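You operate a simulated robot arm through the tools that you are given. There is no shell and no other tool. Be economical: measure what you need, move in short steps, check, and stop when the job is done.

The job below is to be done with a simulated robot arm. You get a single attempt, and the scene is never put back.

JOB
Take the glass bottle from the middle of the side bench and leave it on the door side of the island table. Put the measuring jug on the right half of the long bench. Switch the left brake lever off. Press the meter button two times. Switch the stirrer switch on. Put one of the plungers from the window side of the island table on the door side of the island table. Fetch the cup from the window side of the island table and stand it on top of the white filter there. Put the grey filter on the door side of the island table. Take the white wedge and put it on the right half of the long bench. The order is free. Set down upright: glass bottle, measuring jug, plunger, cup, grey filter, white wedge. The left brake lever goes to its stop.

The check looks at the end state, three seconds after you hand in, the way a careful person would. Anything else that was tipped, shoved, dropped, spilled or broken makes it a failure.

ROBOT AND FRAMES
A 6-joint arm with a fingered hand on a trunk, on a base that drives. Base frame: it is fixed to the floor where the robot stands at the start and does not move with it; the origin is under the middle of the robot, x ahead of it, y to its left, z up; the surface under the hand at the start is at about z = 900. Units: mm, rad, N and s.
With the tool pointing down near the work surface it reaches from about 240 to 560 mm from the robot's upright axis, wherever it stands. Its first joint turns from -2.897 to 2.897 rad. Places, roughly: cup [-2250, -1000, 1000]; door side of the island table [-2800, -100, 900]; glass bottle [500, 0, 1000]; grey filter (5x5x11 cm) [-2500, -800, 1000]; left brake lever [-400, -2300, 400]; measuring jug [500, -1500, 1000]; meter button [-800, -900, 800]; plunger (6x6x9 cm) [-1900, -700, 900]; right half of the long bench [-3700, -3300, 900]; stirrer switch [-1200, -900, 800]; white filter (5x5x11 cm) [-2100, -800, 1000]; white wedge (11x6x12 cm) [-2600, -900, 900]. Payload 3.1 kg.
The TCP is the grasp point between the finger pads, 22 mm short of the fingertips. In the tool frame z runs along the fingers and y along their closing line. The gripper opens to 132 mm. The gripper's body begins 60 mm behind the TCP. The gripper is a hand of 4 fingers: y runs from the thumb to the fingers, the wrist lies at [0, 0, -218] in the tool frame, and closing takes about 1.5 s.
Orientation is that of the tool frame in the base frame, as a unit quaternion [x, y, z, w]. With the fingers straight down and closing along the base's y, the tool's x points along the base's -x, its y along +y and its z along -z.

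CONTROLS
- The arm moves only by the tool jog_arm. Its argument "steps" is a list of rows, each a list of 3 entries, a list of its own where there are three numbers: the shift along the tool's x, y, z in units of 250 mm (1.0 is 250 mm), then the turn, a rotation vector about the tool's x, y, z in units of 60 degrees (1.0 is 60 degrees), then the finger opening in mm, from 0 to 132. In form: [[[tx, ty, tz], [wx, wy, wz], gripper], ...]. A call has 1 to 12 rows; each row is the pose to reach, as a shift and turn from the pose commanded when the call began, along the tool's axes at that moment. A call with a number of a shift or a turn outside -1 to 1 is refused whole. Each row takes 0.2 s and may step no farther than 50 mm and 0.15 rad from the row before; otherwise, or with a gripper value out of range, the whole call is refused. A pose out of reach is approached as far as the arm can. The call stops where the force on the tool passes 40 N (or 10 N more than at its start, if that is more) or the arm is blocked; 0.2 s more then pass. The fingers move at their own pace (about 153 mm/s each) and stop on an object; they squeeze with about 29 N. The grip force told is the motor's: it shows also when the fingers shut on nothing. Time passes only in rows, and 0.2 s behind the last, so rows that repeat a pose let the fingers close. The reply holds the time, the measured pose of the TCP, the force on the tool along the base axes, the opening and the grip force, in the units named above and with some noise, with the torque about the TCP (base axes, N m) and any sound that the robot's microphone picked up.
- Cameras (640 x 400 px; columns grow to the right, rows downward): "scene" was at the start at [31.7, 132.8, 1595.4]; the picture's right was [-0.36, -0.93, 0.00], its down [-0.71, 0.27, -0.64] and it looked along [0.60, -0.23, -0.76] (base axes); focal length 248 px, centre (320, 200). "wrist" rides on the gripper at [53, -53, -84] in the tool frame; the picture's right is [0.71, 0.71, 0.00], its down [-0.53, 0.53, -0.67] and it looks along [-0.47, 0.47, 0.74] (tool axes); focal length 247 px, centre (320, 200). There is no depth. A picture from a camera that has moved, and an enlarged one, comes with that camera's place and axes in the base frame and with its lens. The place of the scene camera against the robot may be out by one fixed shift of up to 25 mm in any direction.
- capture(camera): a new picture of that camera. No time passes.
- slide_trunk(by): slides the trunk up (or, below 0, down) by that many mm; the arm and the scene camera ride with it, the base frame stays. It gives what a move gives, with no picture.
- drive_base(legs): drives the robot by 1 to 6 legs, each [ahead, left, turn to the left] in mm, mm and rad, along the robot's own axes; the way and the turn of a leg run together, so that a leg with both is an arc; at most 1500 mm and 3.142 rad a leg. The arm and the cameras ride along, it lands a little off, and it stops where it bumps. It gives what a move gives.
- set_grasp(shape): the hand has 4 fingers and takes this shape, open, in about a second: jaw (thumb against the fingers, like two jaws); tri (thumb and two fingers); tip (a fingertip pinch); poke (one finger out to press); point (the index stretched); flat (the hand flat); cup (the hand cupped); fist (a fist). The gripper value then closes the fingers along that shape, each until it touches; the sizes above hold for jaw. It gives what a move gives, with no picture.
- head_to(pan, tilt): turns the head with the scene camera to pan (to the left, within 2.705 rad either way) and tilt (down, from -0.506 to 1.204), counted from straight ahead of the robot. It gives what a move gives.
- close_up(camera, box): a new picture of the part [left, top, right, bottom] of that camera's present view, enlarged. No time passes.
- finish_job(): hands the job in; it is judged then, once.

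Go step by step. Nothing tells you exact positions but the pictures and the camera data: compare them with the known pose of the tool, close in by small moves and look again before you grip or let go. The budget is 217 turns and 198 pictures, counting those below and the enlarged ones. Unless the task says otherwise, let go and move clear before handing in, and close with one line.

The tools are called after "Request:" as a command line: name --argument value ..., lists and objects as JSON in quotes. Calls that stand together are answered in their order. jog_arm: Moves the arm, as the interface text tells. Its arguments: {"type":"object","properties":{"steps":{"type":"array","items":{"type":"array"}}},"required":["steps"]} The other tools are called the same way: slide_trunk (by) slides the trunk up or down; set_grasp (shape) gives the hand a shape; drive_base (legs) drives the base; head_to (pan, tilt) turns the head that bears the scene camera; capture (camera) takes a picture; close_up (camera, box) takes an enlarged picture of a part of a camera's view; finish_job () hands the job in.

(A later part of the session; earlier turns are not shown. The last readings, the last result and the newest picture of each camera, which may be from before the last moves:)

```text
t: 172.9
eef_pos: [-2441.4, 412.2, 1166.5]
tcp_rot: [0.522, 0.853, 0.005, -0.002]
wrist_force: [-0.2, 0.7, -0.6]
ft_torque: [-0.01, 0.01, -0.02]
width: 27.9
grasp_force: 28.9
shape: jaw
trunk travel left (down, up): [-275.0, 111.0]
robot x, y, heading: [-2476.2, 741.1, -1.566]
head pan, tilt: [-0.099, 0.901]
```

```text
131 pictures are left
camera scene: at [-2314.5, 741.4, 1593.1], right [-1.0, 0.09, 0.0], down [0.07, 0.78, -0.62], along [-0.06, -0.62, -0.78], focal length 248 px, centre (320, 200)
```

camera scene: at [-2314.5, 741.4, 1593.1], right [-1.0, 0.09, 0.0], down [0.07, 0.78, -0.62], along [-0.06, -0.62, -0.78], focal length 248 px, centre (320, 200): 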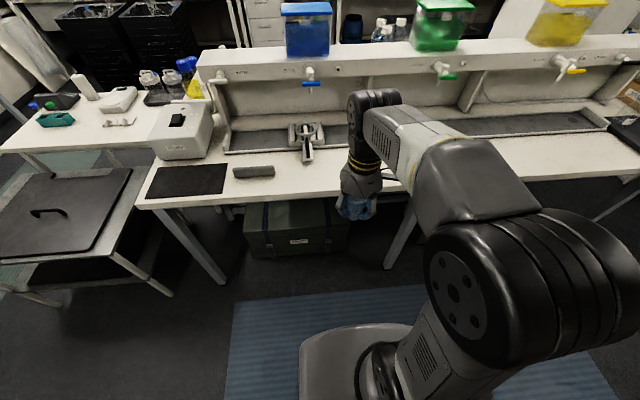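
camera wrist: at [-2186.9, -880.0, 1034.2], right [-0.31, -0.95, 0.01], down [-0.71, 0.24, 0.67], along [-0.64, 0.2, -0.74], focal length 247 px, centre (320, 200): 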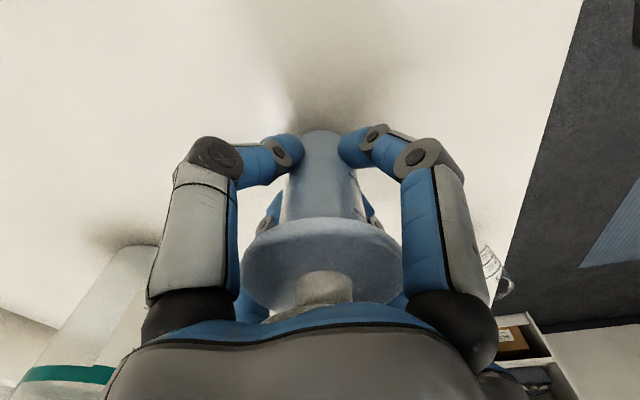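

I'll place the plunger around (-2495, 45), clear of the bottle and the tap fitting.

Request:
drive_base --legs '[[178, -52, 0]]'

Request:
jog_arm --steps '[[[-0.142, -0.072, 0], [0, 0, 0], 20], [[-0.284, -0.145, 0], [0, 0, 0], 20], [[-0.426, -0.217, 0], [0, 0, 0], 20], [[-0.568, -0.289, 0], [0, 0, 0], 20], [[-0.666, -0.34, 0.05], [0, 0, 0], 20], [[-0.666, -0.34, 0.23], [0, 0, 0], 20], [[-0.666, -0.34, 0.41], [0, 0, 0], 20], [[-0.666, -0.34, 0.59], [0, 0, 0], 20], [[-0.666, -0.34, 0.75], [0, 0, 0], 20]]'

Request:
capture --camera "scene"

Request:
capture --camera "wrist"

```text
t: 174.4
eef_pos: [-2494.0, 233.9, 1165.4]
tcp_rot: [0.522, 0.853, 0.004, -0.002]
wrist_force: [-0.5, -0.3, -0.6]
ft_torque: [0.01, 0.01, 0.01]
width: 27.6
grasp_force: 29.4
shape: jaw
trunk travel left (down, up): [-275.0, 111.0]
robot x, y, heading: [-2523.6, 566.0, -1.57]
head pan, tilt: [-0.099, 0.901]
```

```text
t: 176.4
eef_pos: [-2493.2, 48.4, 975.9]
tcp_rot: [0.522, 0.853, 0.004, -0.001]
wrist_force: [-0.3, -0.3, -0.7]
ft_torque: [0.04, 0.02, 0.0]
width: 27.4
grasp_force: 29.4
shape: jaw
trunk travel left (down, up): [-275.0, 111.0]
robot x, y, heading: [-2521.4, 565.9, -1.567]
head pan, tilt: [-0.099, 0.901]
```

```text
130 pictures are left
camera scene: at [-2365.9, 562.0, 1593.1], right [-1.0, 0.1, 0.0], down [0.07, 0.78, -0.62], along [-0.06, -0.62, -0.78], focal length 248 px, centre (320, 200)
```

scene: 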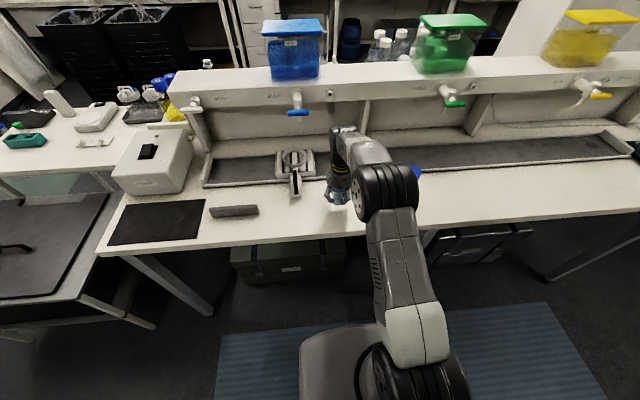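

```text
129 pictures are left
camera wrist: at [-2565.0, 71.1, 1060.5], right [0.31, 0.95, 0.01], down [0.71, -0.23, 0.67], along [0.64, -0.2, -0.74], focal length 247 px, centre (320, 200)
```

wrist: 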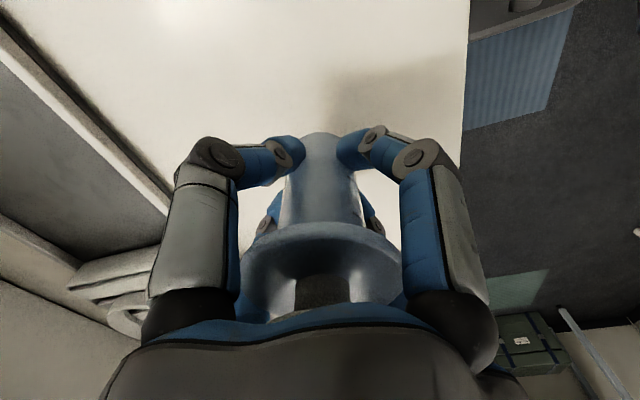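

Request:
jog_arm --steps '[[[0, 0, 0.05], [0, 0, 0], 20], [[0, 0, 0.09], [0, 0, 0], 20]]'

Request:
jog_arm --steps '[[[0, 0, 0.008], [0, 0, 0], 20], [[0, 0, 0.016], [0, 0, 0], 20]]'

```text
t: 177.0
eef_pos: [-2493.1, 49.1, 953.7]
tcp_rot: [0.522, 0.853, 0.003, 0.0]
wrist_force: [-0.4, -0.3, -0.4]
ft_torque: [-0.01, 0.0, 0.02]
width: 27.2
grasp_force: 28.8
shape: jaw
trunk travel left (down, up): [-275.0, 111.0]
robot x, y, heading: [-2526.0, 564.8, -1.567]
head pan, tilt: [-0.099, 0.901]
```

```text
t: 177.6
eef_pos: [-2493.0, 49.5, 950.3]
tcp_rot: [0.522, 0.853, 0.004, -0.002]
wrist_force: [-0.4, -0.3, 0.6]
ft_torque: [-0.02, 0.02, -0.03]
width: 27.7
grasp_force: 28.9
shape: jaw
trunk travel left (down, up): [-275.0, 111.0]
robot x, y, heading: [-2524.8, 565.7, -1.567]
head pan, tilt: [-0.099, 0.901]
```

Request:
jog_arm --steps '[[[0, 0, 0.008], [0, 0, 0], 20], [[0, 0, 0.014], [0, 0, 0], 20]]'

```text
t: 178.2
eef_pos: [-2493.8, 48.6, 947.6]
tcp_rot: [0.521, 0.853, 0.004, -0.001]
wrist_force: [0.1, 0.1, 3.2]
ft_torque: [-0.03, -0.06, 0.0]
width: 27.6
grasp_force: 29.0
shape: jaw
trunk travel left (down, up): [-275.0, 111.0]
robot x, y, heading: [-2526.6, 566.6, -1.566]
head pan, tilt: [-0.099, 0.901]
```

It's in contact, so I'll open, rise and retract.

Request:
jog_arm --steps '[[[0, 0, 0], [0, 0, 0], 50], [[0, 0, 0], [0, 0, 0], 96], [[0, 0, 0], [0, 0, 0], 96], [[0, 0, -0.08], [0, 0, 0], 96], [[0, 0, -0.22], [0, 0, 0], 96], [[0, 0, -0.4], [0, 0, 0], 96], [[0, 0, -0.58], [0, 0, 0], 96], [[0, 0, -0.76], [0, 0, 0], 96], [[0.16, 0.082, -0.88], [0, 0, 0], 96], [[0.32, 0.163, -0.88], [0, 0, 0], 96], [[0.48, 0.245, -0.88], [0, 0, 0], 96], [[0.64, 0.326, -0.88], [0, 0, 0], 96]]'

Request:
close_up --camera "scene" --box '[250, 120, 450, 245]'

```text
refused: row 9 steps farther than a row can; nothing moved
```

```text
3.20 times, centred on (350, 182) of scene
camera zoom: at [-2366.0, 563.4, 1593.1], right [-1.0, 0.1, 0.0], down [0.07, 0.78, -0.62], along [-0.06, -0.62, -0.78], focal length 795 px, centre (224, 256)
```

zoom: 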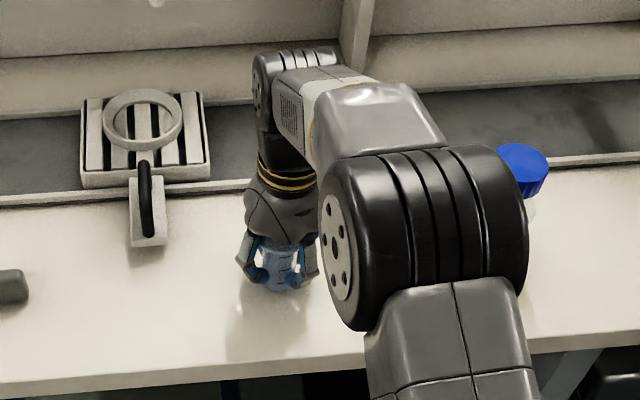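

Request:
jog_arm --steps '[[[0, 0, 0], [0, 0, 0], 50], [[0, 0, 0], [0, 0, 0], 96], [[0, 0, 0], [0, 0, 0], 96], [[0, 0, -0.08], [0, 0, 0], 96], [[0, 0, -0.22], [0, 0, 0], 96], [[0, 0, -0.4], [0, 0, 0], 96], [[0, 0, -0.58], [0, 0, 0], 96], [[0, 0, -0.76], [0, 0, 0], 96], [[0.15, 0.075, -0.8], [0, 0, 0], 96], [[0.3, 0.15, -0.84], [0, 0, 0], 96], [[0.45, 0.225, -0.88], [0, 0, 0], 96], [[0.6, 0.3, -0.88], [0, 0, 0], 96]]'

Request:
close_up --camera "scene" --box '[250, 120, 450, 245]'

```text
t: 180.8
eef_pos: [-2495.9, 218.3, 1167.4]
tcp_rot: [0.522, 0.853, 0.002, -0.001]
wrist_force: [0.4, 0.4, -0.2]
ft_torque: [0.0, -0.01, 0.02]
width: 95.8
grasp_force: 0.0
shape: jaw
trunk travel left (down, up): [-275.0, 111.0]
robot x, y, heading: [-2524.7, 564.6, -1.565]
head pan, tilt: [-0.099, 0.901]
```

```text
3.20 times, centred on (350, 182) of scene
camera zoom: at [-2366.1, 564.7, 1593.1], right [-1.0, 0.1, 0.0], down [0.07, 0.78, -0.62], along [-0.06, -0.62, -0.78], focal length 795 px, centre (224, 256)
```

zoom: 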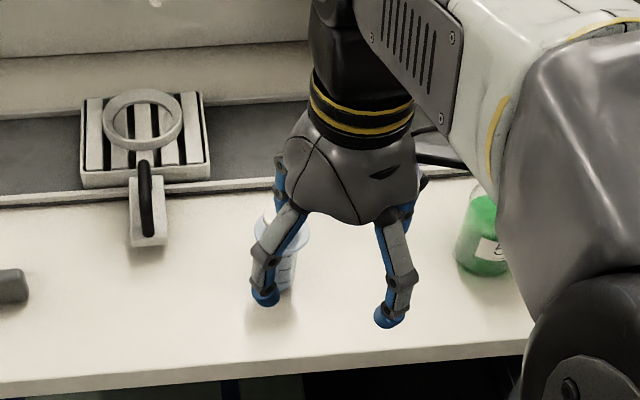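

I'll back off and check the plunger.

Request:
drive_base --legs '[[-190, 0, 0]]'

Request:
close_up --camera "scene" --box '[250, 80, 410, 180]'

```text
t: 182.3
eef_pos: [-2496.8, 406.5, 1167.7]
tcp_rot: [0.522, 0.853, 0.004, -0.001]
wrist_force: [0.7, -0.3, 0.2]
ft_torque: [0.03, -0.03, 0.01]
width: 95.6
grasp_force: 0.1
shape: jaw
trunk travel left (down, up): [-275.0, 111.0]
robot x, y, heading: [-2527.7, 755.4, -1.569]
head pan, tilt: [-0.099, 0.901]
```

```text
4.00 times, centred on (330, 130) of scene
camera zoom: at [-2366.5, 754.7, 1593.1], right [-1.0, 0.1, 0.0], down [0.08, 0.78, -0.62], along [-0.06, -0.62, -0.78], focal length 993 px, centre (280, 480)
```

zoom: 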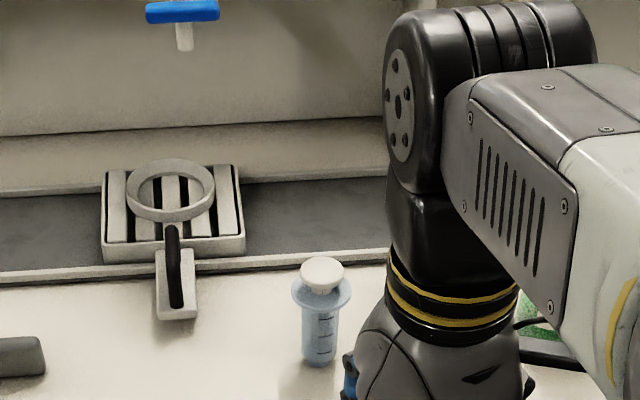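

The plunger is upright. Now I'll go back to the window side for the grey filter.

Request:
drive_base --legs '[[0, 1500, 0], [0, 860, 0], [1500, 0, 0], [800, 0, 0], [0, 0, 3.141], [0, 1500, 0]]'

Request:
drive_base --legs '[[0, 760, 0]]'

Request:
head_to --pan 0.0 --tilt 0.8

Request:
capture --camera "scene"

```text
t: 219.1
eef_pos: [-1651.8, -1203.3, 1168.1]
tcp_rot: [0.861, -0.509, 0.002, 0.005]
wrist_force: [0.6, 0.0, 0.1]
ft_torque: [-0.01, -0.04, 0.02]
width: 95.5
grasp_force: 0.1
shape: jaw
trunk travel left (down, up): [-275.0, 111.0]
robot x, y, heading: [-1610.1, -1552.3, 1.599]
head pan, tilt: [-0.099, 0.901]
```

```text
t: 223.2
eef_pos: [-2416.9, -1227.8, 1168.0]
tcp_rot: [0.861, -0.508, 0.001, 0.004]
wrist_force: [-0.1, 0.7, 0.6]
ft_torque: [0.01, -0.03, 0.02]
width: 95.8
grasp_force: 0.1
shape: jaw
trunk travel left (down, up): [-275.0, 111.0]
robot x, y, heading: [-2376.7, -1579.9, 1.604]
head pan, tilt: [-0.099, 0.901]
```

```text
t: 223.9
eef_pos: [-2417.9, -1227.5, 1168.5]
tcp_rot: [0.861, -0.509, 0.001, 0.004]
wrist_force: [-0.2, 0.4, -0.8]
ft_torque: [0.02, 0.03, -0.01]
width: 95.6
grasp_force: 0.1
shape: jaw
trunk travel left (down, up): [-275.0, 111.0]
robot x, y, heading: [-2378.3, -1577.4, 1.606]
head pan, tilt: [0.0, 0.799]
```

```text
125 pictures are left
camera scene: at [-2504.7, -1548.5, 1601.0], right [1.0, 0.03, 0.0], down [0.02, -0.72, -0.7], along [-0.02, 0.7, -0.72], focal length 248 px, centre (320, 200)
```

scene: 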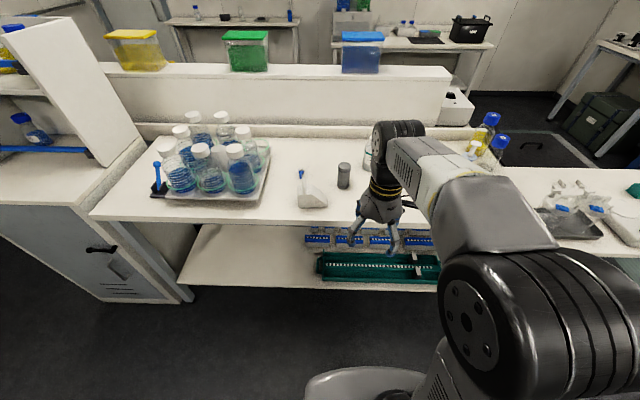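

Request:
drive_base --legs '[[252, 50, -0.035]]'

Request:
capture --camera "wrist"

Request:
capture --camera "scene"

```text
t: 225.8
eef_pos: [-2459.7, -973.9, 1166.8]
tcp_rot: [0.851, -0.524, 0.002, 0.004]
wrist_force: [-0.2, -0.5, -0.3]
ft_torque: [-0.02, 0.01, 0.02]
width: 95.5
grasp_force: 0.1
shape: jaw
trunk travel left (down, up): [-275.0, 111.0]
robot x, y, heading: [-2428.8, -1327.4, 1.569]
head pan, tilt: [0.0, 0.799]
```

```text
124 pictures are left
camera wrist: at [-2387.5, -997.1, 1252.2], right [-0.31, -0.95, 0.01], down [-0.71, 0.24, 0.67], along [-0.64, 0.2, -0.74], focal length 247 px, centre (320, 200)
```

wrist: 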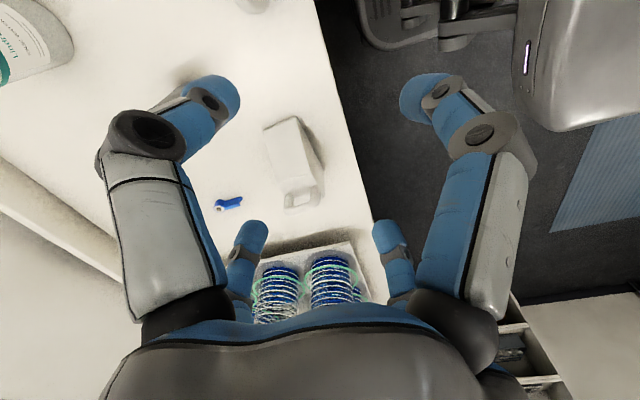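

```text
123 pictures are left
camera scene: at [-2558.2, -1290.4, 1601.0], right [1.0, 0.0, 0.0], down [0.0, -0.72, -0.7], along [0.0, 0.7, -0.72], focal length 248 px, centre (320, 200)
```

scene: 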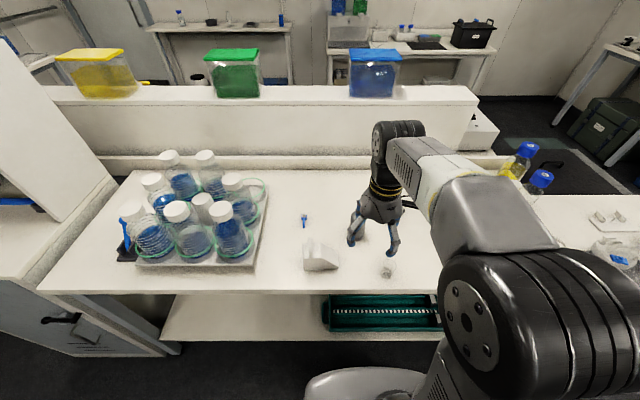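

Request:
jog_arm --steps '[[[-0.137, -0.08, 0], [0, 0, 0], 96], [[-0.274, -0.16, 0], [0, 0, 0], 96], [[-0.41, -0.24, 0], [0, 0, 0], 96], [[-0.546, -0.32, 0], [0, 0, 0], 96], [[-0.546, -0.32, 0.14], [0, 0, 0], 96], [[-0.546, -0.32, 0.28], [0, 0, 0], 96]]'

Request:
capture --camera "wrist"

Request:
close_up --camera "scene" --box '[300, 150, 460, 250]'

```text
t: 227.2
eef_pos: [-2448.9, -816.0, 1094.2]
tcp_rot: [0.852, -0.524, 0.003, 0.005]
wrist_force: [-0.2, -0.7, -0.1]
ft_torque: [-0.01, 0.01, 0.0]
width: 95.6
grasp_force: 0.2
shape: jaw
trunk travel left (down, up): [-275.0, 111.0]
robot x, y, heading: [-2433.2, -1322.6, 1.568]
head pan, tilt: [0.0, 0.799]
```

```text
122 pictures are left
camera wrist: at [-2377.2, -839.1, 1179.8], right [-0.31, -0.95, 0.01], down [-0.71, 0.24, 0.67], along [-0.64, 0.2, -0.75], focal length 247 px, centre (320, 200)
```

wrist: 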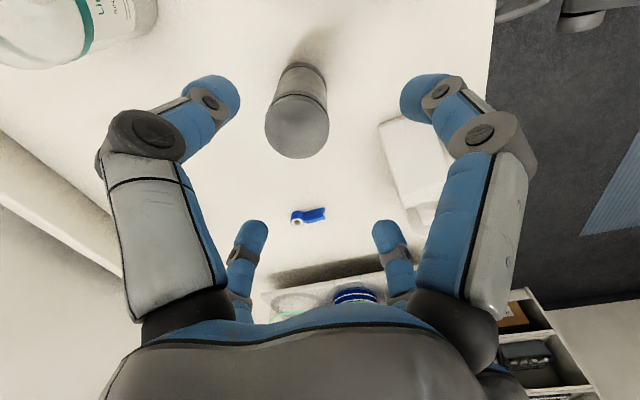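

```text
4.00 times, centred on (380, 200) of scene
camera zoom: at [-2557.9, -1290.2, 1601.0], right [1.0, 0.0, 0.0], down [0.0, -0.72, -0.7], along [0.0, 0.7, -0.72], focal length 993 px, centre (80, 200)
```

zoom: 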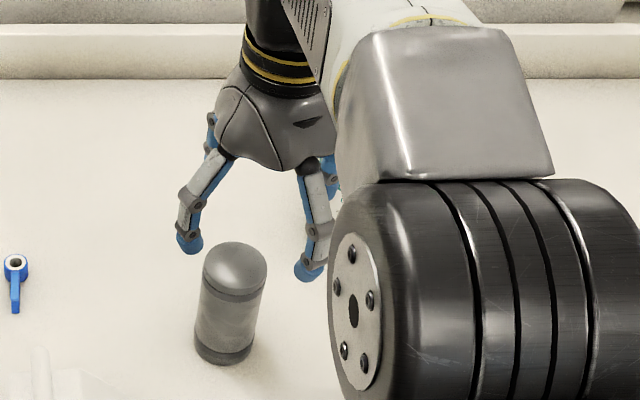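

The grey filter is at about (-2449,-799). I'll align and descend.

Request:
jog_arm --steps '[[[-0.06, -0.031, 0.1], [0, 0, 0], 96], [[-0.06, -0.031, 0.25], [0, 0, 0], 96], [[-0.06, -0.031, 0.35], [0, 0, 0], 96]]'

Request:
capture --camera "wrist"

```text
t: 227.9
eef_pos: [-2448.5, -800.7, 1006.7]
tcp_rot: [0.852, -0.524, 0.0, 0.004]
wrist_force: [-0.6, -0.3, 0.8]
ft_torque: [0.04, 0.0, 0.02]
width: 95.5
grasp_force: 0.0
shape: jaw
trunk travel left (down, up): [-275.0, 111.0]
robot x, y, heading: [-2425.5, -1327.9, 1.574]
head pan, tilt: [0.0, 0.799]
```

```text
120 pictures are left
camera wrist: at [-2377.3, -824.2, 1091.9], right [-0.31, -0.95, 0.01], down [-0.71, 0.24, 0.67], along [-0.64, 0.2, -0.74], focal length 247 px, centre (320, 200)
```

wrist: 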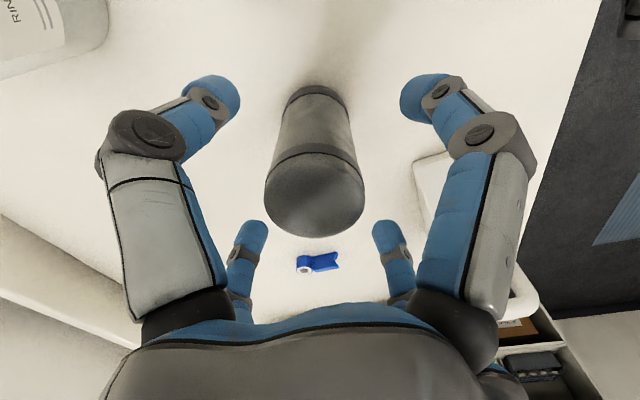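

Request:
jog_arm --steps '[[[0, 0, 0.08], [0, 0, 0], 96], [[0, 0, 0.15], [0, 0, 0], 96], [[0, 0, 0.18], [0, 0, 0], 96], [[0, 0, 0.18], [0, 0, 0], 60], [[0, 0, 0.18], [0, 0, 0], 30], [[0, 0, 0.18], [0, 0, 0], 30], [[0, 0, 0.18], [0, 0, 0], 30], [[0, 0, 0.18], [0, 0, 0], 30]]'

Request:
capture --camera "wrist"

```text
t: 229.8
eef_pos: [-2449.5, -802.5, 963.3]
tcp_rot: [0.852, -0.524, 0.0, 0.004]
wrist_force: [-0.7, -0.2, 0.8]
ft_torque: [0.03, 0.0, 0.07]
width: 39.6
grasp_force: 29.1
shape: jaw
trunk travel left (down, up): [-275.0, 111.0]
robot x, y, heading: [-2431.8, -1324.1, 1.573]
head pan, tilt: [0.0, 0.799]
```

```text
119 pictures are left
camera wrist: at [-2377.6, -825.1, 1048.0], right [-0.31, -0.95, 0.01], down [-0.71, 0.24, 0.67], along [-0.64, 0.2, -0.74], focal length 247 px, centre (320, 200)
```

wrist: 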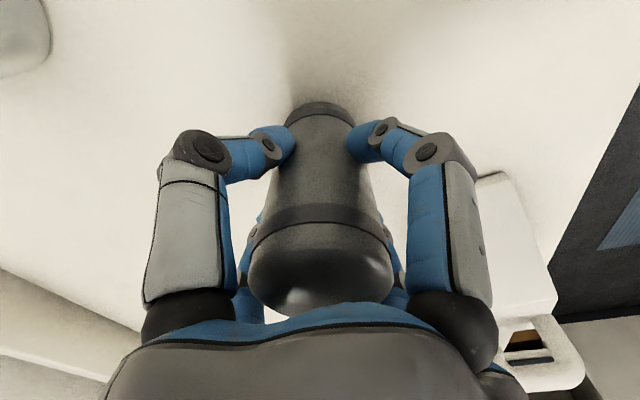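

Gripped. I'll lift and retract, then drive to the door side.

Request:
jog_arm --steps '[[[0, 0, -0.15], [0, 0, 0], 30], [[0, 0, -0.33], [0, 0, 0], 30], [[0, 0, -0.51], [0, 0, 0], 30], [[0, 0, -0.69], [0, 0, 0], 30], [[0, 0, -0.86], [0, 0, 0], 30], [[0.15, 0.075, -0.86], [0, 0, 0], 30], [[0.3, 0.15, -0.86], [0, 0, 0], 30], [[0.45, 0.225, -0.86], [0, 0, 0], 30], [[0.6, 0.3, -0.86], [0, 0, 0], 30]]'

Request:
drive_base --legs '[[-225, 0, 0], [0, -1500, 0], [0, -755, 0], [1500, 0, 0], [800, 0, 0], [0, 1000, 0]]'

Request:
capture --camera "wrist"

```text
t: 231.8
eef_pos: [-2455.6, -820.5, 1183.2]
tcp_rot: [0.852, -0.523, 0.003, 0.004]
wrist_force: [-0.3, 0.2, -1.4]
ft_torque: [-0.01, -0.02, 0.01]
width: 39.4
grasp_force: 28.8
shape: jaw
out of reach, approached as far as the arm can: row 5, 6, 7, 8, 9
trunk travel left (down, up): [-275.0, 111.0]
robot x, y, heading: [-2428.9, -1325.2, 1.575]
head pan, tilt: [0.0, 0.799]
```

```text
t: 259.9
eef_pos: [-1175.5, 1255.5, 1181.6]
tcp_rot: [0.847, -0.532, 0.002, 0.005]
wrist_force: [-0.6, 0.4, -1.2]
ft_torque: [0.01, 0.01, 0.0]
width: 39.5
grasp_force: 28.5
shape: jaw
trunk travel left (down, up): [-275.0, 111.0]
robot x, y, heading: [-1162.0, 749.3, 1.549]
head pan, tilt: [0.0, 0.799]
```

```text
118 pictures are left
camera wrist: at [-1104.1, 1231.2, 1267.0], right [-0.33, -0.94, 0.01], down [-0.7, 0.25, 0.67], along [-0.63, 0.21, -0.75], focal length 247 px, centre (320, 200)
```

wrist: 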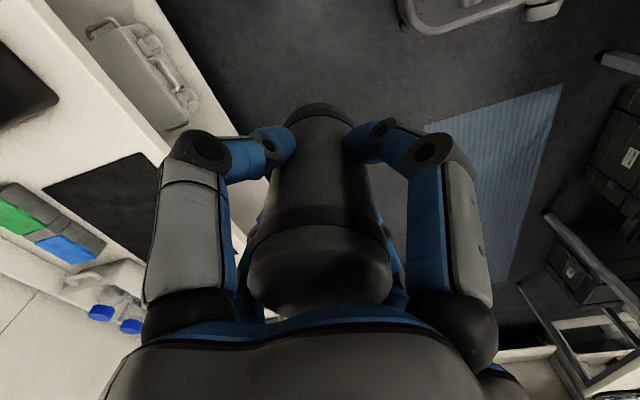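

The retraction was out of reach, but the drive went fine. I'll retract now and then continue.

Request:
jog_arm --steps '[[[0.12, 0.06, 0.06], [0, 0, 0], 30], [[0.27, 0.13, 0.06], [0, 0, 0], 30], [[0.42, 0.2, 0.06], [0, 0, 0], 30], [[0.57, 0.275, 0.06], [0, 0, 0], 30], [[0.65, 0.314, 0.06], [0, 0, 0], 30]]'

Request:
drive_base --legs '[[0, 0, 3.141], [0, -1500, 0], [0, -200, 0]]'

Request:
head_to --pan 0 --tilt 0.8

Request:
capture --camera "scene"

```text
t: 261.1
eef_pos: [-1176.4, 1074.7, 1167.8]
tcp_rot: [0.847, -0.532, 0.001, 0.003]
wrist_force: [-0.3, 0.2, -1.6]
ft_torque: [0.01, 0.0, 0.04]
width: 39.6
grasp_force: 28.4
shape: jaw
out of reach, approached as far as the arm can: row 1
trunk travel left (down, up): [-275.0, 111.0]
robot x, y, heading: [-1158.5, 748.5, 1.549]
head pan, tilt: [0.0, 0.799]
```

```text
t: 277.1
eef_pos: [-2851.6, 476.1, 1169.3]
tcp_rot: [0.535, 0.845, 0.006, -0.001]
wrist_force: [-0.1, -0.3, -1.4]
ft_torque: [0.01, -0.01, -0.01]
width: 39.0
grasp_force: 29.3
shape: jaw
trunk travel left (down, up): [-275.0, 111.0]
robot x, y, heading: [-2867.0, 796.0, -1.599]
head pan, tilt: [0.0, 0.799]
```

```text
t: 277.7
eef_pos: [-2851.4, 475.6, 1168.9]
tcp_rot: [0.536, 0.844, 0.004, -0.003]
wrist_force: [0.1, 0.5, -1.1]
ft_torque: [0.01, -0.03, 0.01]
width: 39.6
grasp_force: 29.3
shape: jaw
trunk travel left (down, up): [-275.0, 111.0]
robot x, y, heading: [-2866.6, 798.2, -1.595]
head pan, tilt: [0.0, 0.799]
```

```text
117 pictures are left
camera scene: at [-2698.8, 788.0, 1601.0], right [-1.0, 0.03, 0.0], down [0.02, 0.72, -0.7], along [-0.02, -0.7, -0.72], focal length 248 px, centre (320, 200)
```

scene: 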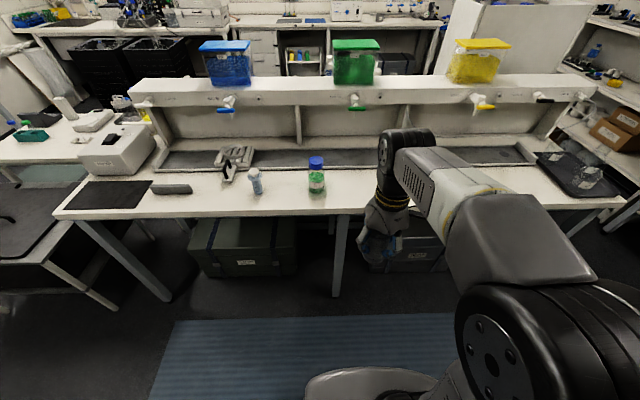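

The bottle and plunger stand well. I'll approach the spot for the grey filter at about (-2895, 45).

Request:
drive_base --legs '[[236, -40, 0.026]]'

Request:
jog_arm --steps '[[[-0.142, -0.072, 0.02], [0, 0, 0], 30], [[-0.284, -0.145, 0.04], [0, 0, 0], 30], [[-0.426, -0.217, 0.06], [0, 0, 0], 30], [[-0.568, -0.289, 0.08], [0, 0, 0], 30], [[-0.68, -0.346, 0.1], [0, 0, 0], 30], [[-0.68, -0.346, 0.26], [0, 0, 0], 30], [[-0.68, -0.346, 0.42], [0, 0, 0], 30], [[-0.68, -0.346, 0.58], [0, 0, 0], 30], [[-0.68, -0.346, 0.7], [0, 0, 0], 30]]'

Request:
capture --camera "scene"

Request:
capture --camera "wrist"

```text
t: 279.5
eef_pos: [-2887.2, 240.3, 1168.5]
tcp_rot: [0.524, 0.852, 0.004, -0.002]
wrist_force: [0.3, 0.0, -1.1]
ft_torque: [0.03, 0.02, -0.04]
width: 39.8
grasp_force: 29.3
shape: jaw
trunk travel left (down, up): [-275.0, 111.0]
robot x, y, heading: [-2911.1, 566.7, -1.574]
head pan, tilt: [0.0, 0.799]
```

```text
t: 281.5
eef_pos: [-2888.3, 53.3, 991.2]
tcp_rot: [0.525, 0.851, 0.005, -0.003]
wrist_force: [-0.4, -0.3, -1.2]
ft_torque: [0.0, 0.05, 0.0]
width: 39.4
grasp_force: 29.4
shape: jaw
trunk travel left (down, up): [-275.0, 111.0]
robot x, y, heading: [-2909.5, 566.3, -1.571]
head pan, tilt: [0.0, 0.799]
```

```text
116 pictures are left
camera scene: at [-2741.4, 556.4, 1601.0], right [-1.0, 0.0, 0.0], down [0.0, 0.72, -0.7], along [0.0, -0.7, -0.72], focal length 248 px, centre (320, 200)
```

scene: 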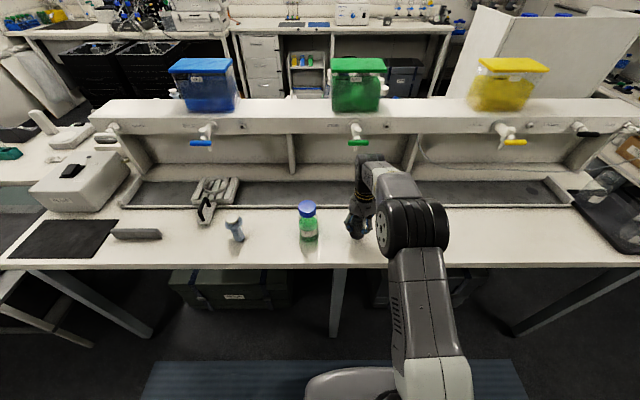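

```text
115 pictures are left
camera wrist: at [-2958.8, 75.9, 1076.2], right [0.31, 0.95, 0.01], down [0.71, -0.24, 0.67], along [0.64, -0.2, -0.75], focal length 247 px, centre (320, 200)
```

wrist: 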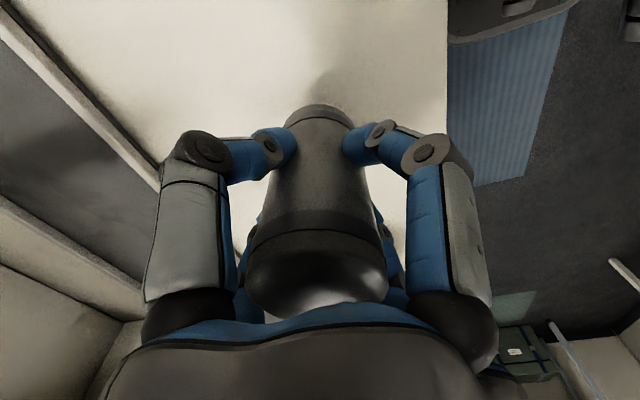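

Request:
jog_arm --steps '[[[0, 0, 0.06], [0, 0, 0], 30], [[0, 0, 0.094], [0, 0, 0], 30]]'

Request:
jog_arm --steps '[[[0, 0, 0.008], [0, 0, 0], 30], [[0, 0, 0.016], [0, 0, 0], 30]]'

```text
t: 282.1
eef_pos: [-2887.5, 53.3, 968.5]
tcp_rot: [0.524, 0.851, 0.005, -0.002]
wrist_force: [-0.6, -0.9, -1.0]
ft_torque: [0.01, 0.02, -0.01]
width: 39.3
grasp_force: 28.4
shape: jaw
trunk travel left (down, up): [-275.0, 111.0]
robot x, y, heading: [-2907.3, 569.4, -1.571]
head pan, tilt: [0.0, 0.799]
```

```text
t: 282.7
eef_pos: [-2887.6, 54.2, 963.5]
tcp_rot: [0.524, 0.851, 0.004, -0.003]
wrist_force: [1.1, 0.1, -0.6]
ft_torque: [-0.01, 0.03, -0.01]
width: 39.4
grasp_force: 28.6
shape: jaw
trunk travel left (down, up): [-275.0, 111.0]
robot x, y, heading: [-2907.0, 567.7, -1.573]
head pan, tilt: [0.0, 0.799]
```

Request:
jog_arm --steps '[[[0, 0, 0.006], [0, 0, 0], 30], [[0, 0, 0.012], [0, 0, 0], 30]]'

```text
t: 283.3
eef_pos: [-2887.7, 53.2, 963.1]
tcp_rot: [0.526, 0.851, 0.003, -0.002]
wrist_force: [-0.7, 0.4, 4.1]
ft_torque: [-0.11, -0.05, 0.03]
width: 39.3
grasp_force: 29.3
shape: jaw
trunk travel left (down, up): [-275.0, 111.0]
robot x, y, heading: [-2907.8, 562.8, -1.572]
head pan, tilt: [0.0, 0.799]
```

It's in contact, so I'll release, rise and retract.

Request:
jog_arm --steps '[[[0, 0, 0], [0, 0, 0], 60], [[0, 0, 0], [0, 0, 0], 96], [[0, 0, 0], [0, 0, 0], 96], [[0, 0, -0.08], [0, 0, 0], 96], [[0, 0, -0.22], [0, 0, 0], 96], [[0, 0, -0.4], [0, 0, 0], 96], [[0, 0, -0.58], [0, 0, 0], 96], [[0, 0, -0.7], [0, 0, 0], 96], [[0.15, 0.075, -0.74], [0, 0, 0], 96], [[0.3, 0.15, -0.78], [0, 0, 0], 96], [[0.45, 0.225, -0.8], [0, 0, 0], 96], [[0.6, 0.3, -0.8], [0, 0, 0], 96]]'

Request:
drive_base --legs '[[-190, 0, 0]]'

Request:
close_up --camera "scene" --box '[180, 120, 420, 270]'

```text
t: 285.9
eef_pos: [-2887.5, 220.3, 1163.9]
tcp_rot: [0.525, 0.851, 0.004, 0.0]
wrist_force: [0.2, 0.0, 0.2]
ft_torque: [-0.03, -0.02, -0.01]
width: 95.6
grasp_force: 0.0
shape: jaw
trunk travel left (down, up): [-275.0, 111.0]
robot x, y, heading: [-2905.2, 567.8, -1.577]
head pan, tilt: [0.0, 0.799]
```

```text
t: 287.4
eef_pos: [-2888.4, 407.5, 1164.5]
tcp_rot: [0.525, 0.851, 0.004, -0.002]
wrist_force: [-0.3, 1.1, -0.2]
ft_torque: [-0.04, -0.02, 0.0]
width: 95.7
grasp_force: 0.1
shape: jaw
trunk travel left (down, up): [-275.0, 111.0]
robot x, y, heading: [-2906.9, 753.0, -1.574]
head pan, tilt: [0.0, 0.799]
```

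```text
2.67 times, centred on (300, 195) of scene
camera zoom: at [-2740.7, 746.9, 1601.0], right [-1.0, 0.0, 0.0], down [0.0, 0.72, -0.7], along [0.0, -0.7, -0.72], focal length 662 px, centre (373, 213)
```

zoom: 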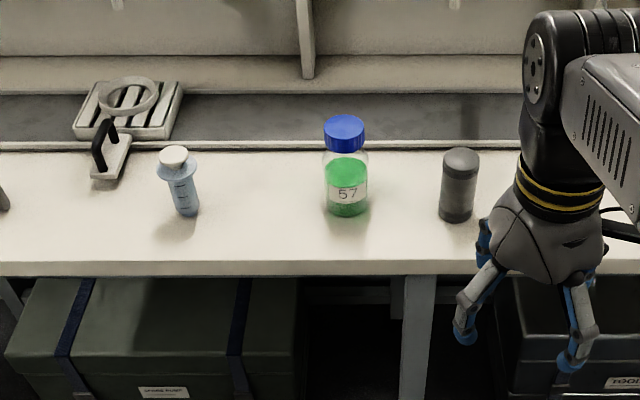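

All three stand properly on the door side. Next I'll fetch the measuring jug from the side bench around y=-1500.

Request:
drive_base --legs '[[0, 1500, 0], [0, 1240, 0], [1500, 0, 0], [750, 0, 0], [0, 0, 1.574]]'

Request:
head_to --pan 0 --tilt 0.7

Request:
capture --camera "scene"

```text
t: 315.3
eef_pos: [187.8, -1488.9, 1163.3]
tcp_rot: [-0.231, 0.973, 0.001, -0.005]
wrist_force: [0.4, 0.6, 0.4]
ft_torque: [-0.01, -0.02, 0.0]
width: 95.6
grasp_force: 0.1
shape: jaw
trunk travel left (down, up): [-275.0, 111.0]
robot x, y, heading: [-158.0, -1510.3, -0.004]
head pan, tilt: [0.0, 0.799]
```

```text
t: 316.0
eef_pos: [187.7, -1490.6, 1163.7]
tcp_rot: [-0.231, 0.973, 0.002, -0.004]
wrist_force: [0.1, -0.5, 0.3]
ft_torque: [-0.01, -0.02, 0.02]
width: 95.5
grasp_force: 0.1
shape: jaw
trunk travel left (down, up): [-275.0, 111.0]
robot x, y, heading: [-163.3, -1512.3, -0.001]
head pan, tilt: [0.0, 0.7]
```

```text
113 pictures are left
camera scene: at [-114.4, -1350.8, 1609.2], right [0.0, -1.0, 0.0], down [-0.64, 0.0, -0.76], along [0.76, 0.0, -0.64], focal length 248 px, centre (320, 200)
```

scene: 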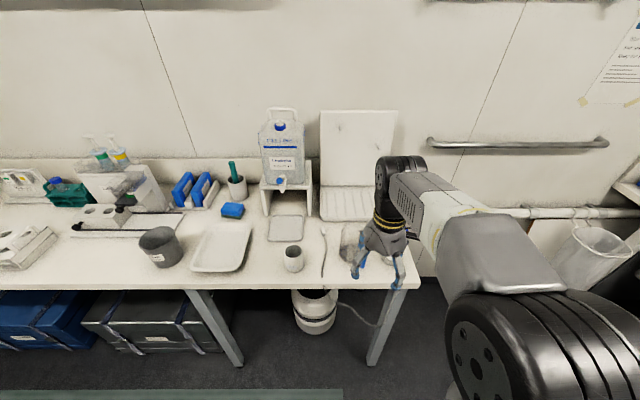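

Request:
close_up --camera "scene" --box '[260, 190, 420, 290]'

Request:
capture --camera "wrist"

```text
4.00 times, centred on (340, 240) of scene
camera zoom: at [-114.4, -1350.8, 1609.2], right [0.0, -1.0, 0.0], down [-0.64, 0.0, -0.76], along [0.76, 0.0, -0.64], focal length 993 px, centre (240, 40)
```

zoom: 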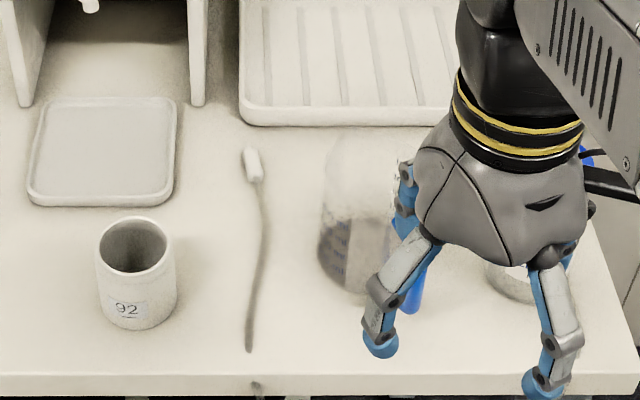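

```text
111 pictures are left
camera wrist: at [165.0, -1561.1, 1248.7], right [-0.95, 0.31, 0.01], down [0.24, 0.71, 0.67], along [0.2, 0.64, -0.75], focal length 247 px, centre (320, 200)
```

wrist: 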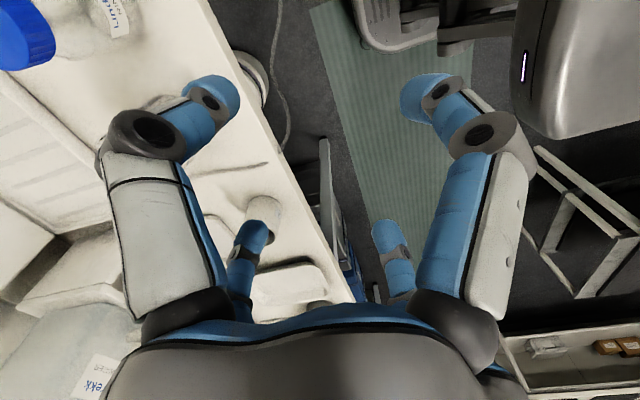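

The jug is the clear vessel behind the hand. I'll swing the hand right to uncover it.

Request:
jog_arm --steps '[[[0.072, -0.143, 0], [0, 0, 0], 96], [[0.144, -0.286, 0], [0, 0, 0], 96], [[0.216, -0.428, 0], [0, 0, 0], 96], [[0.288, -0.57, 0], [0, 0, 0], 96], [[0.36, -0.714, 0], [0, 0, 0], 96]]'

Request:
close_up --camera "scene" --box '[260, 180, 460, 305]'

```text
t: 317.2
eef_pos: [188.6, -1691.0, 1163.5]
tcp_rot: [-0.232, 0.973, 0.002, -0.006]
wrist_force: [0.5, 1.1, 0.1]
ft_torque: [0.03, 0.03, 0.02]
width: 95.7
grasp_force: 0.1
shape: jaw
trunk travel left (down, up): [-275.0, 111.0]
robot x, y, heading: [-160.5, -1508.6, 0.001]
head pan, tilt: [0.0, 0.7]
```

```text
3.20 times, centred on (360, 242) of scene
camera zoom: at [-114.1, -1352.1, 1609.4], right [0.0, -1.0, 0.0], down [-0.64, 0.0, -0.76], along [0.76, 0.0, -0.64], focal length 795 px, centre (192, 64)
```

zoom: 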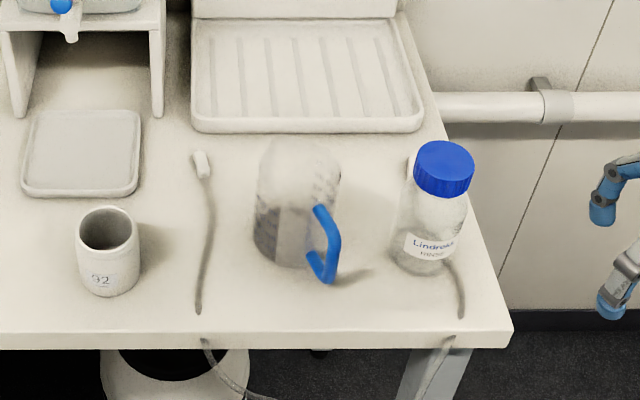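

The measuring jug (clear, blue handle toward front-right) is at about (390,-1447). I'll drive in, turn the hand so the handle falls between the fingers, and hover.

Request:
drive_base --legs '[[95, 50, 0]]'

Request:
jog_arm --steps '[[[-0.15, 0.094, 0], [0, 0, 0.06], 132], [[-0.3, 0.188, 0], [0, 0, 0.12], 132], [[-0.45, 0.282, 0], [0, 0, 0.18], 132], [[-0.6, 0.376, 0], [0, 0, 0.24], 132], [[-0.74, 0.47, 0], [0, 0, 0.3], 132]]'

Request:
capture --camera "wrist"

Request:
capture --camera "scene"

```text
t: 318.4
eef_pos: [284.9, -1639.1, 1163.2]
tcp_rot: [-0.232, 0.973, 0.001, -0.005]
wrist_force: [-0.1, -0.5, -0.4]
ft_torque: [-0.04, 0.03, 0.03]
width: 95.7
grasp_force: 0.0
shape: jaw
trunk travel left (down, up): [-275.0, 111.0]
robot x, y, heading: [-68.3, -1460.9, -0.005]
head pan, tilt: [0.0, 0.7]
```

```text
t: 319.6
eef_pos: [395.8, -1450.9, 1161.6]
tcp_rot: [-0.076, 0.997, 0.0, -0.005]
wrist_force: [-0.4, 0.0, -0.1]
ft_torque: [-0.01, 0.01, 0.02]
width: 131.9
grasp_force: 0.1
shape: jaw
trunk travel left (down, up): [-275.0, 111.0]
robot x, y, heading: [-61.7, -1461.5, -0.001]
head pan, tilt: [0.0, 0.7]
```

```text
109 pictures are left
camera wrist: at [352.2, -1511.7, 1246.5], right [-0.81, 0.59, 0.01], down [0.45, 0.6, 0.66], along [0.39, 0.54, -0.75], focal length 247 px, centre (320, 200)
```

wrist: 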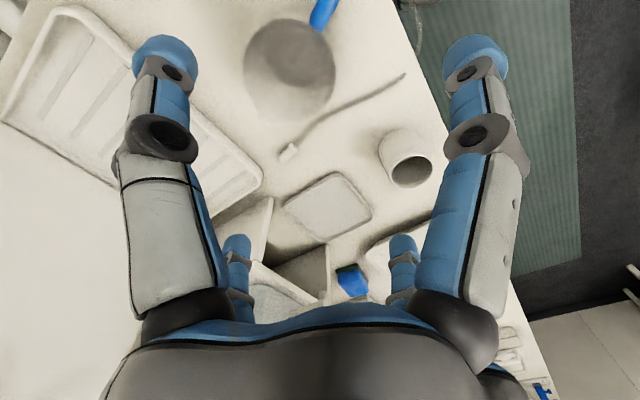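

```text
108 pictures are left
camera scene: at [-19.1, -1300.1, 1609.1], right [0.0, -1.0, 0.0], down [-0.64, 0.0, -0.76], along [0.76, 0.0, -0.64], focal length 248 px, centre (320, 200)
```

scene: 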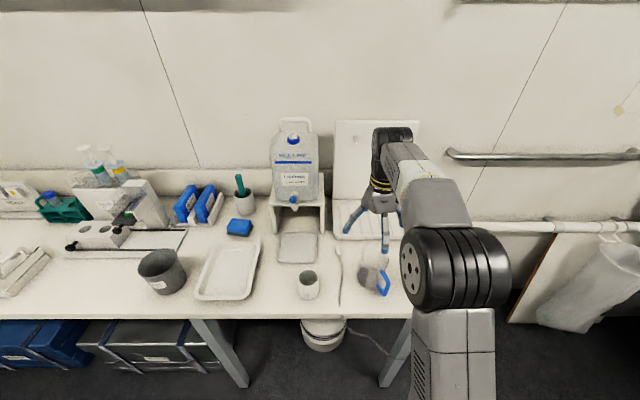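

Request:
close_up --camera "wrist" --box '[200, 0, 392, 120]'

Request:
close_up --camera "scene" --box '[310, 220, 438, 300]'

```text
3.33 times, centred on (296, 60) of wrist
camera zoom: at [352.2, -1511.7, 1246.5], right [-0.81, 0.59, 0.01], down [0.45, 0.6, 0.66], along [0.39, 0.54, -0.75], focal length 823 px, centre (400, 667)
```

zoom: 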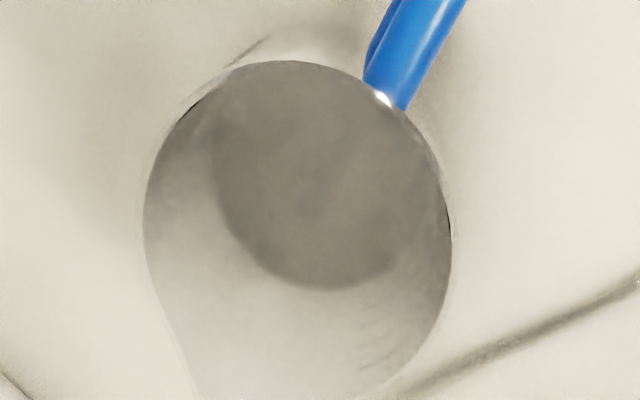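

```text
5.00 times, centred on (374, 260) of scene
camera zoom: at [-19.1, -1300.1, 1609.1], right [0.0, -1.0, 0.0], down [-0.64, 0.0, -0.76], along [0.76, 0.0, -0.64], focal length 1242 px, centre (50, -100)
```

zoom: 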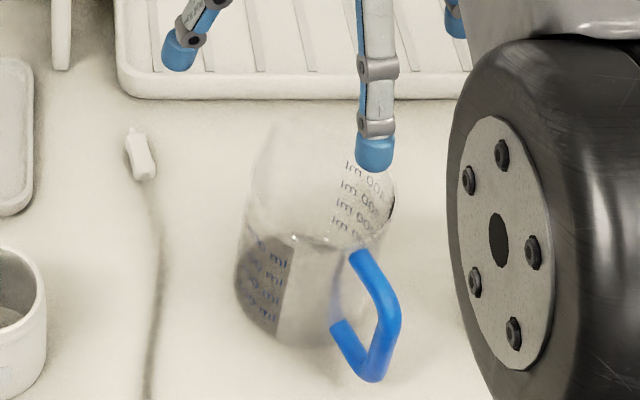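

The jug's centre is at about (409,-1477), its rim is at z≈1006, and the handle points at about -163°. I'll turn the hand, centre and descend partway.

Request:
jog_arm --steps '[[[-0.01, -0.04, 0], [0, 0, 0.124], 124], [[-0.02, -0.08, 0], [0, 0, 0.248], 124], [[-0.036, -0.111, 0], [0, 0, 0.372], 124], [[-0.036, -0.111, 0], [0, 0, 0.496], 124], [[-0.036, -0.111, 0], [0, 0, 0.617], 124], [[-0.036, -0.111, 0.16], [0, 0, 0.617], 124], [[-0.036, -0.111, 0.32], [0, 0, 0.617], 124]]'

Request:
capture --camera "wrist"

Request:
close_up --camera "scene" --box '[310, 190, 470, 290]'

```text
t: 321.2
eef_pos: [407.1, -1477.7, 1080.3]
tcp_rot: [0.244, 0.97, -0.002, -0.005]
wrist_force: [-0.5, 0.0, 0.0]
ft_torque: [-0.02, 0.0, 0.0]
width: 123.9
grasp_force: 0.2
shape: jaw
trunk travel left (down, up): [-275.0, 111.0]
robot x, y, heading: [-64.1, -1462.2, -0.001]
head pan, tilt: [0.0, 0.7]
```

```text
105 pictures are left
camera wrist: at [336.1, -1498.7, 1166.2], right [-0.29, 0.96, 0.0], down [0.72, 0.21, 0.66], along [0.63, 0.19, -0.75], focal length 247 px, centre (320, 200)
```

wrist: 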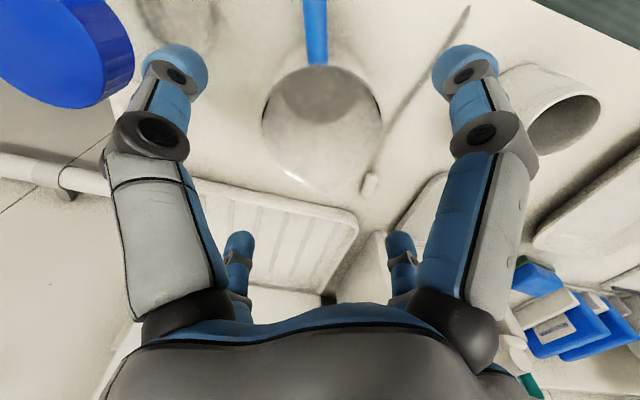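

```text
4.00 times, centred on (390, 240) of scene
camera zoom: at [-19.4, -1301.1, 1609.2], right [0.0, -1.0, 0.0], down [-0.64, 0.0, -0.76], along [0.76, 0.0, -0.64], focal length 993 px, centre (40, 40)
```

zoom: 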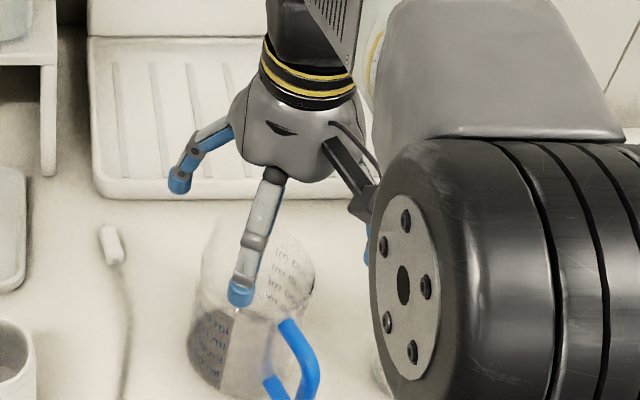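

The handle sits between two fingers. The tall bottle to the right is near one finger, so I'll narrow to 112 and go down.

Request:
jog_arm --steps '[[[-0.008, 0.018, 0], [0, 0, 0], 112], [[-0.008, 0.018, 0.1], [0, 0, 0], 112], [[-0.008, 0.018, 0.2], [0, 0, 0], 112], [[-0.008, 0.018, 0.26], [0, 0, 0], 112]]'

Request:
capture --camera "wrist"

Request:
close_up --camera "scene" --box '[310, 190, 470, 290]'

```text
t: 322.2
eef_pos: [410.4, -1474.0, 1017.3]
tcp_rot: [0.244, 0.97, 0.0, -0.005]
wrist_force: [0.3, 0.0, -1.1]
ft_torque: [0.0, -0.01, -0.01]
width: 112.0
grasp_force: 0.1
shape: jaw
trunk travel left (down, up): [-275.0, 111.0]
robot x, y, heading: [-63.5, -1461.5, -0.004]
head pan, tilt: [0.0, 0.7]
```

```text
103 pictures are left
camera wrist: at [338.8, -1496.1, 1101.5], right [-0.29, 0.96, 0.0], down [0.72, 0.21, 0.66], along [0.63, 0.19, -0.75], focal length 247 px, centre (320, 200)
```

wrist: 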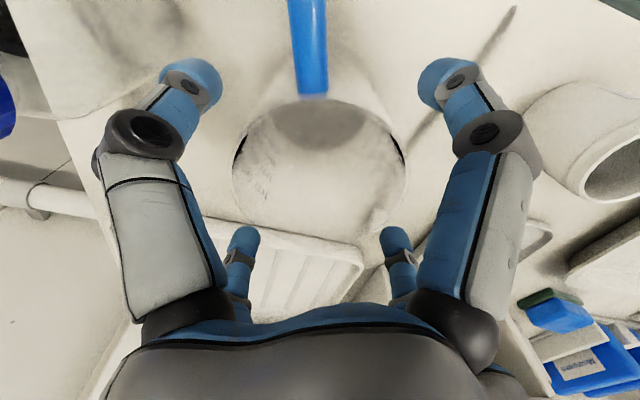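

```text
4.00 times, centred on (390, 240) of scene
camera zoom: at [-19.8, -1301.1, 1609.3], right [0.0, -1.0, 0.0], down [-0.64, 0.0, -0.76], along [0.76, 0.0, -0.64], focal length 993 px, centre (40, 40)
```

zoom: 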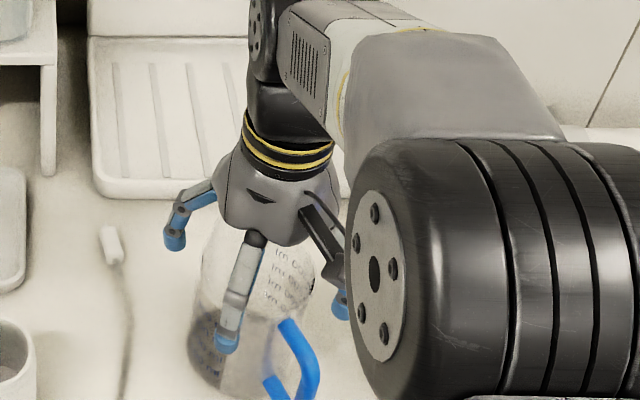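

Request:
jog_arm --steps '[[[0.008, 0, 0.08], [0, 0, 0], 112], [[0.008, 0, 0.16], [0, 0, 0], 112], [[0.008, 0, 0.21], [0, 0, 0], 112]]'

Request:
capture --camera "wrist"

Request:
close_up --camera "scene" --box '[310, 190, 470, 290]'

```text
t: 323.0
eef_pos: [409.7, -1473.4, 964.8]
tcp_rot: [0.244, 0.97, 0.0, -0.003]
wrist_force: [2.1, -1.3, 7.5]
ft_torque: [-0.09, -0.09, 0.06]
width: 112.3
grasp_force: 0.0
shape: jaw
trunk travel left (down, up): [-275.0, 111.0]
robot x, y, heading: [-66.9, -1461.6, -0.003]
head pan, tilt: [0.0, 0.7]
```

```text
101 pictures are left
camera wrist: at [337.1, -1495.0, 1050.1], right [-0.29, 0.96, 0.0], down [0.72, 0.21, 0.66], along [0.64, 0.19, -0.75], focal length 247 px, centre (320, 200)
```

wrist: 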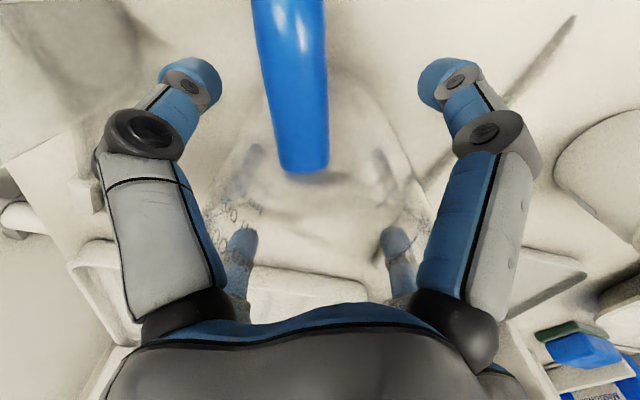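

```text
4.00 times, centred on (390, 240) of scene
camera zoom: at [-20.7, -1301.2, 1609.4], right [0.0, -1.0, 0.0], down [-0.64, 0.0, -0.77], along [0.77, 0.0, -0.64], focal length 993 px, centre (40, 40)
```

zoom: 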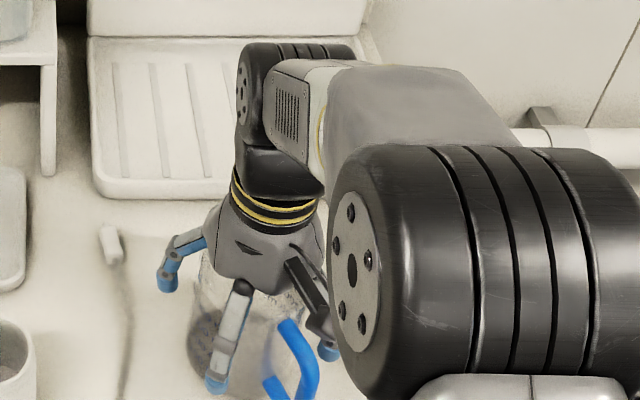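

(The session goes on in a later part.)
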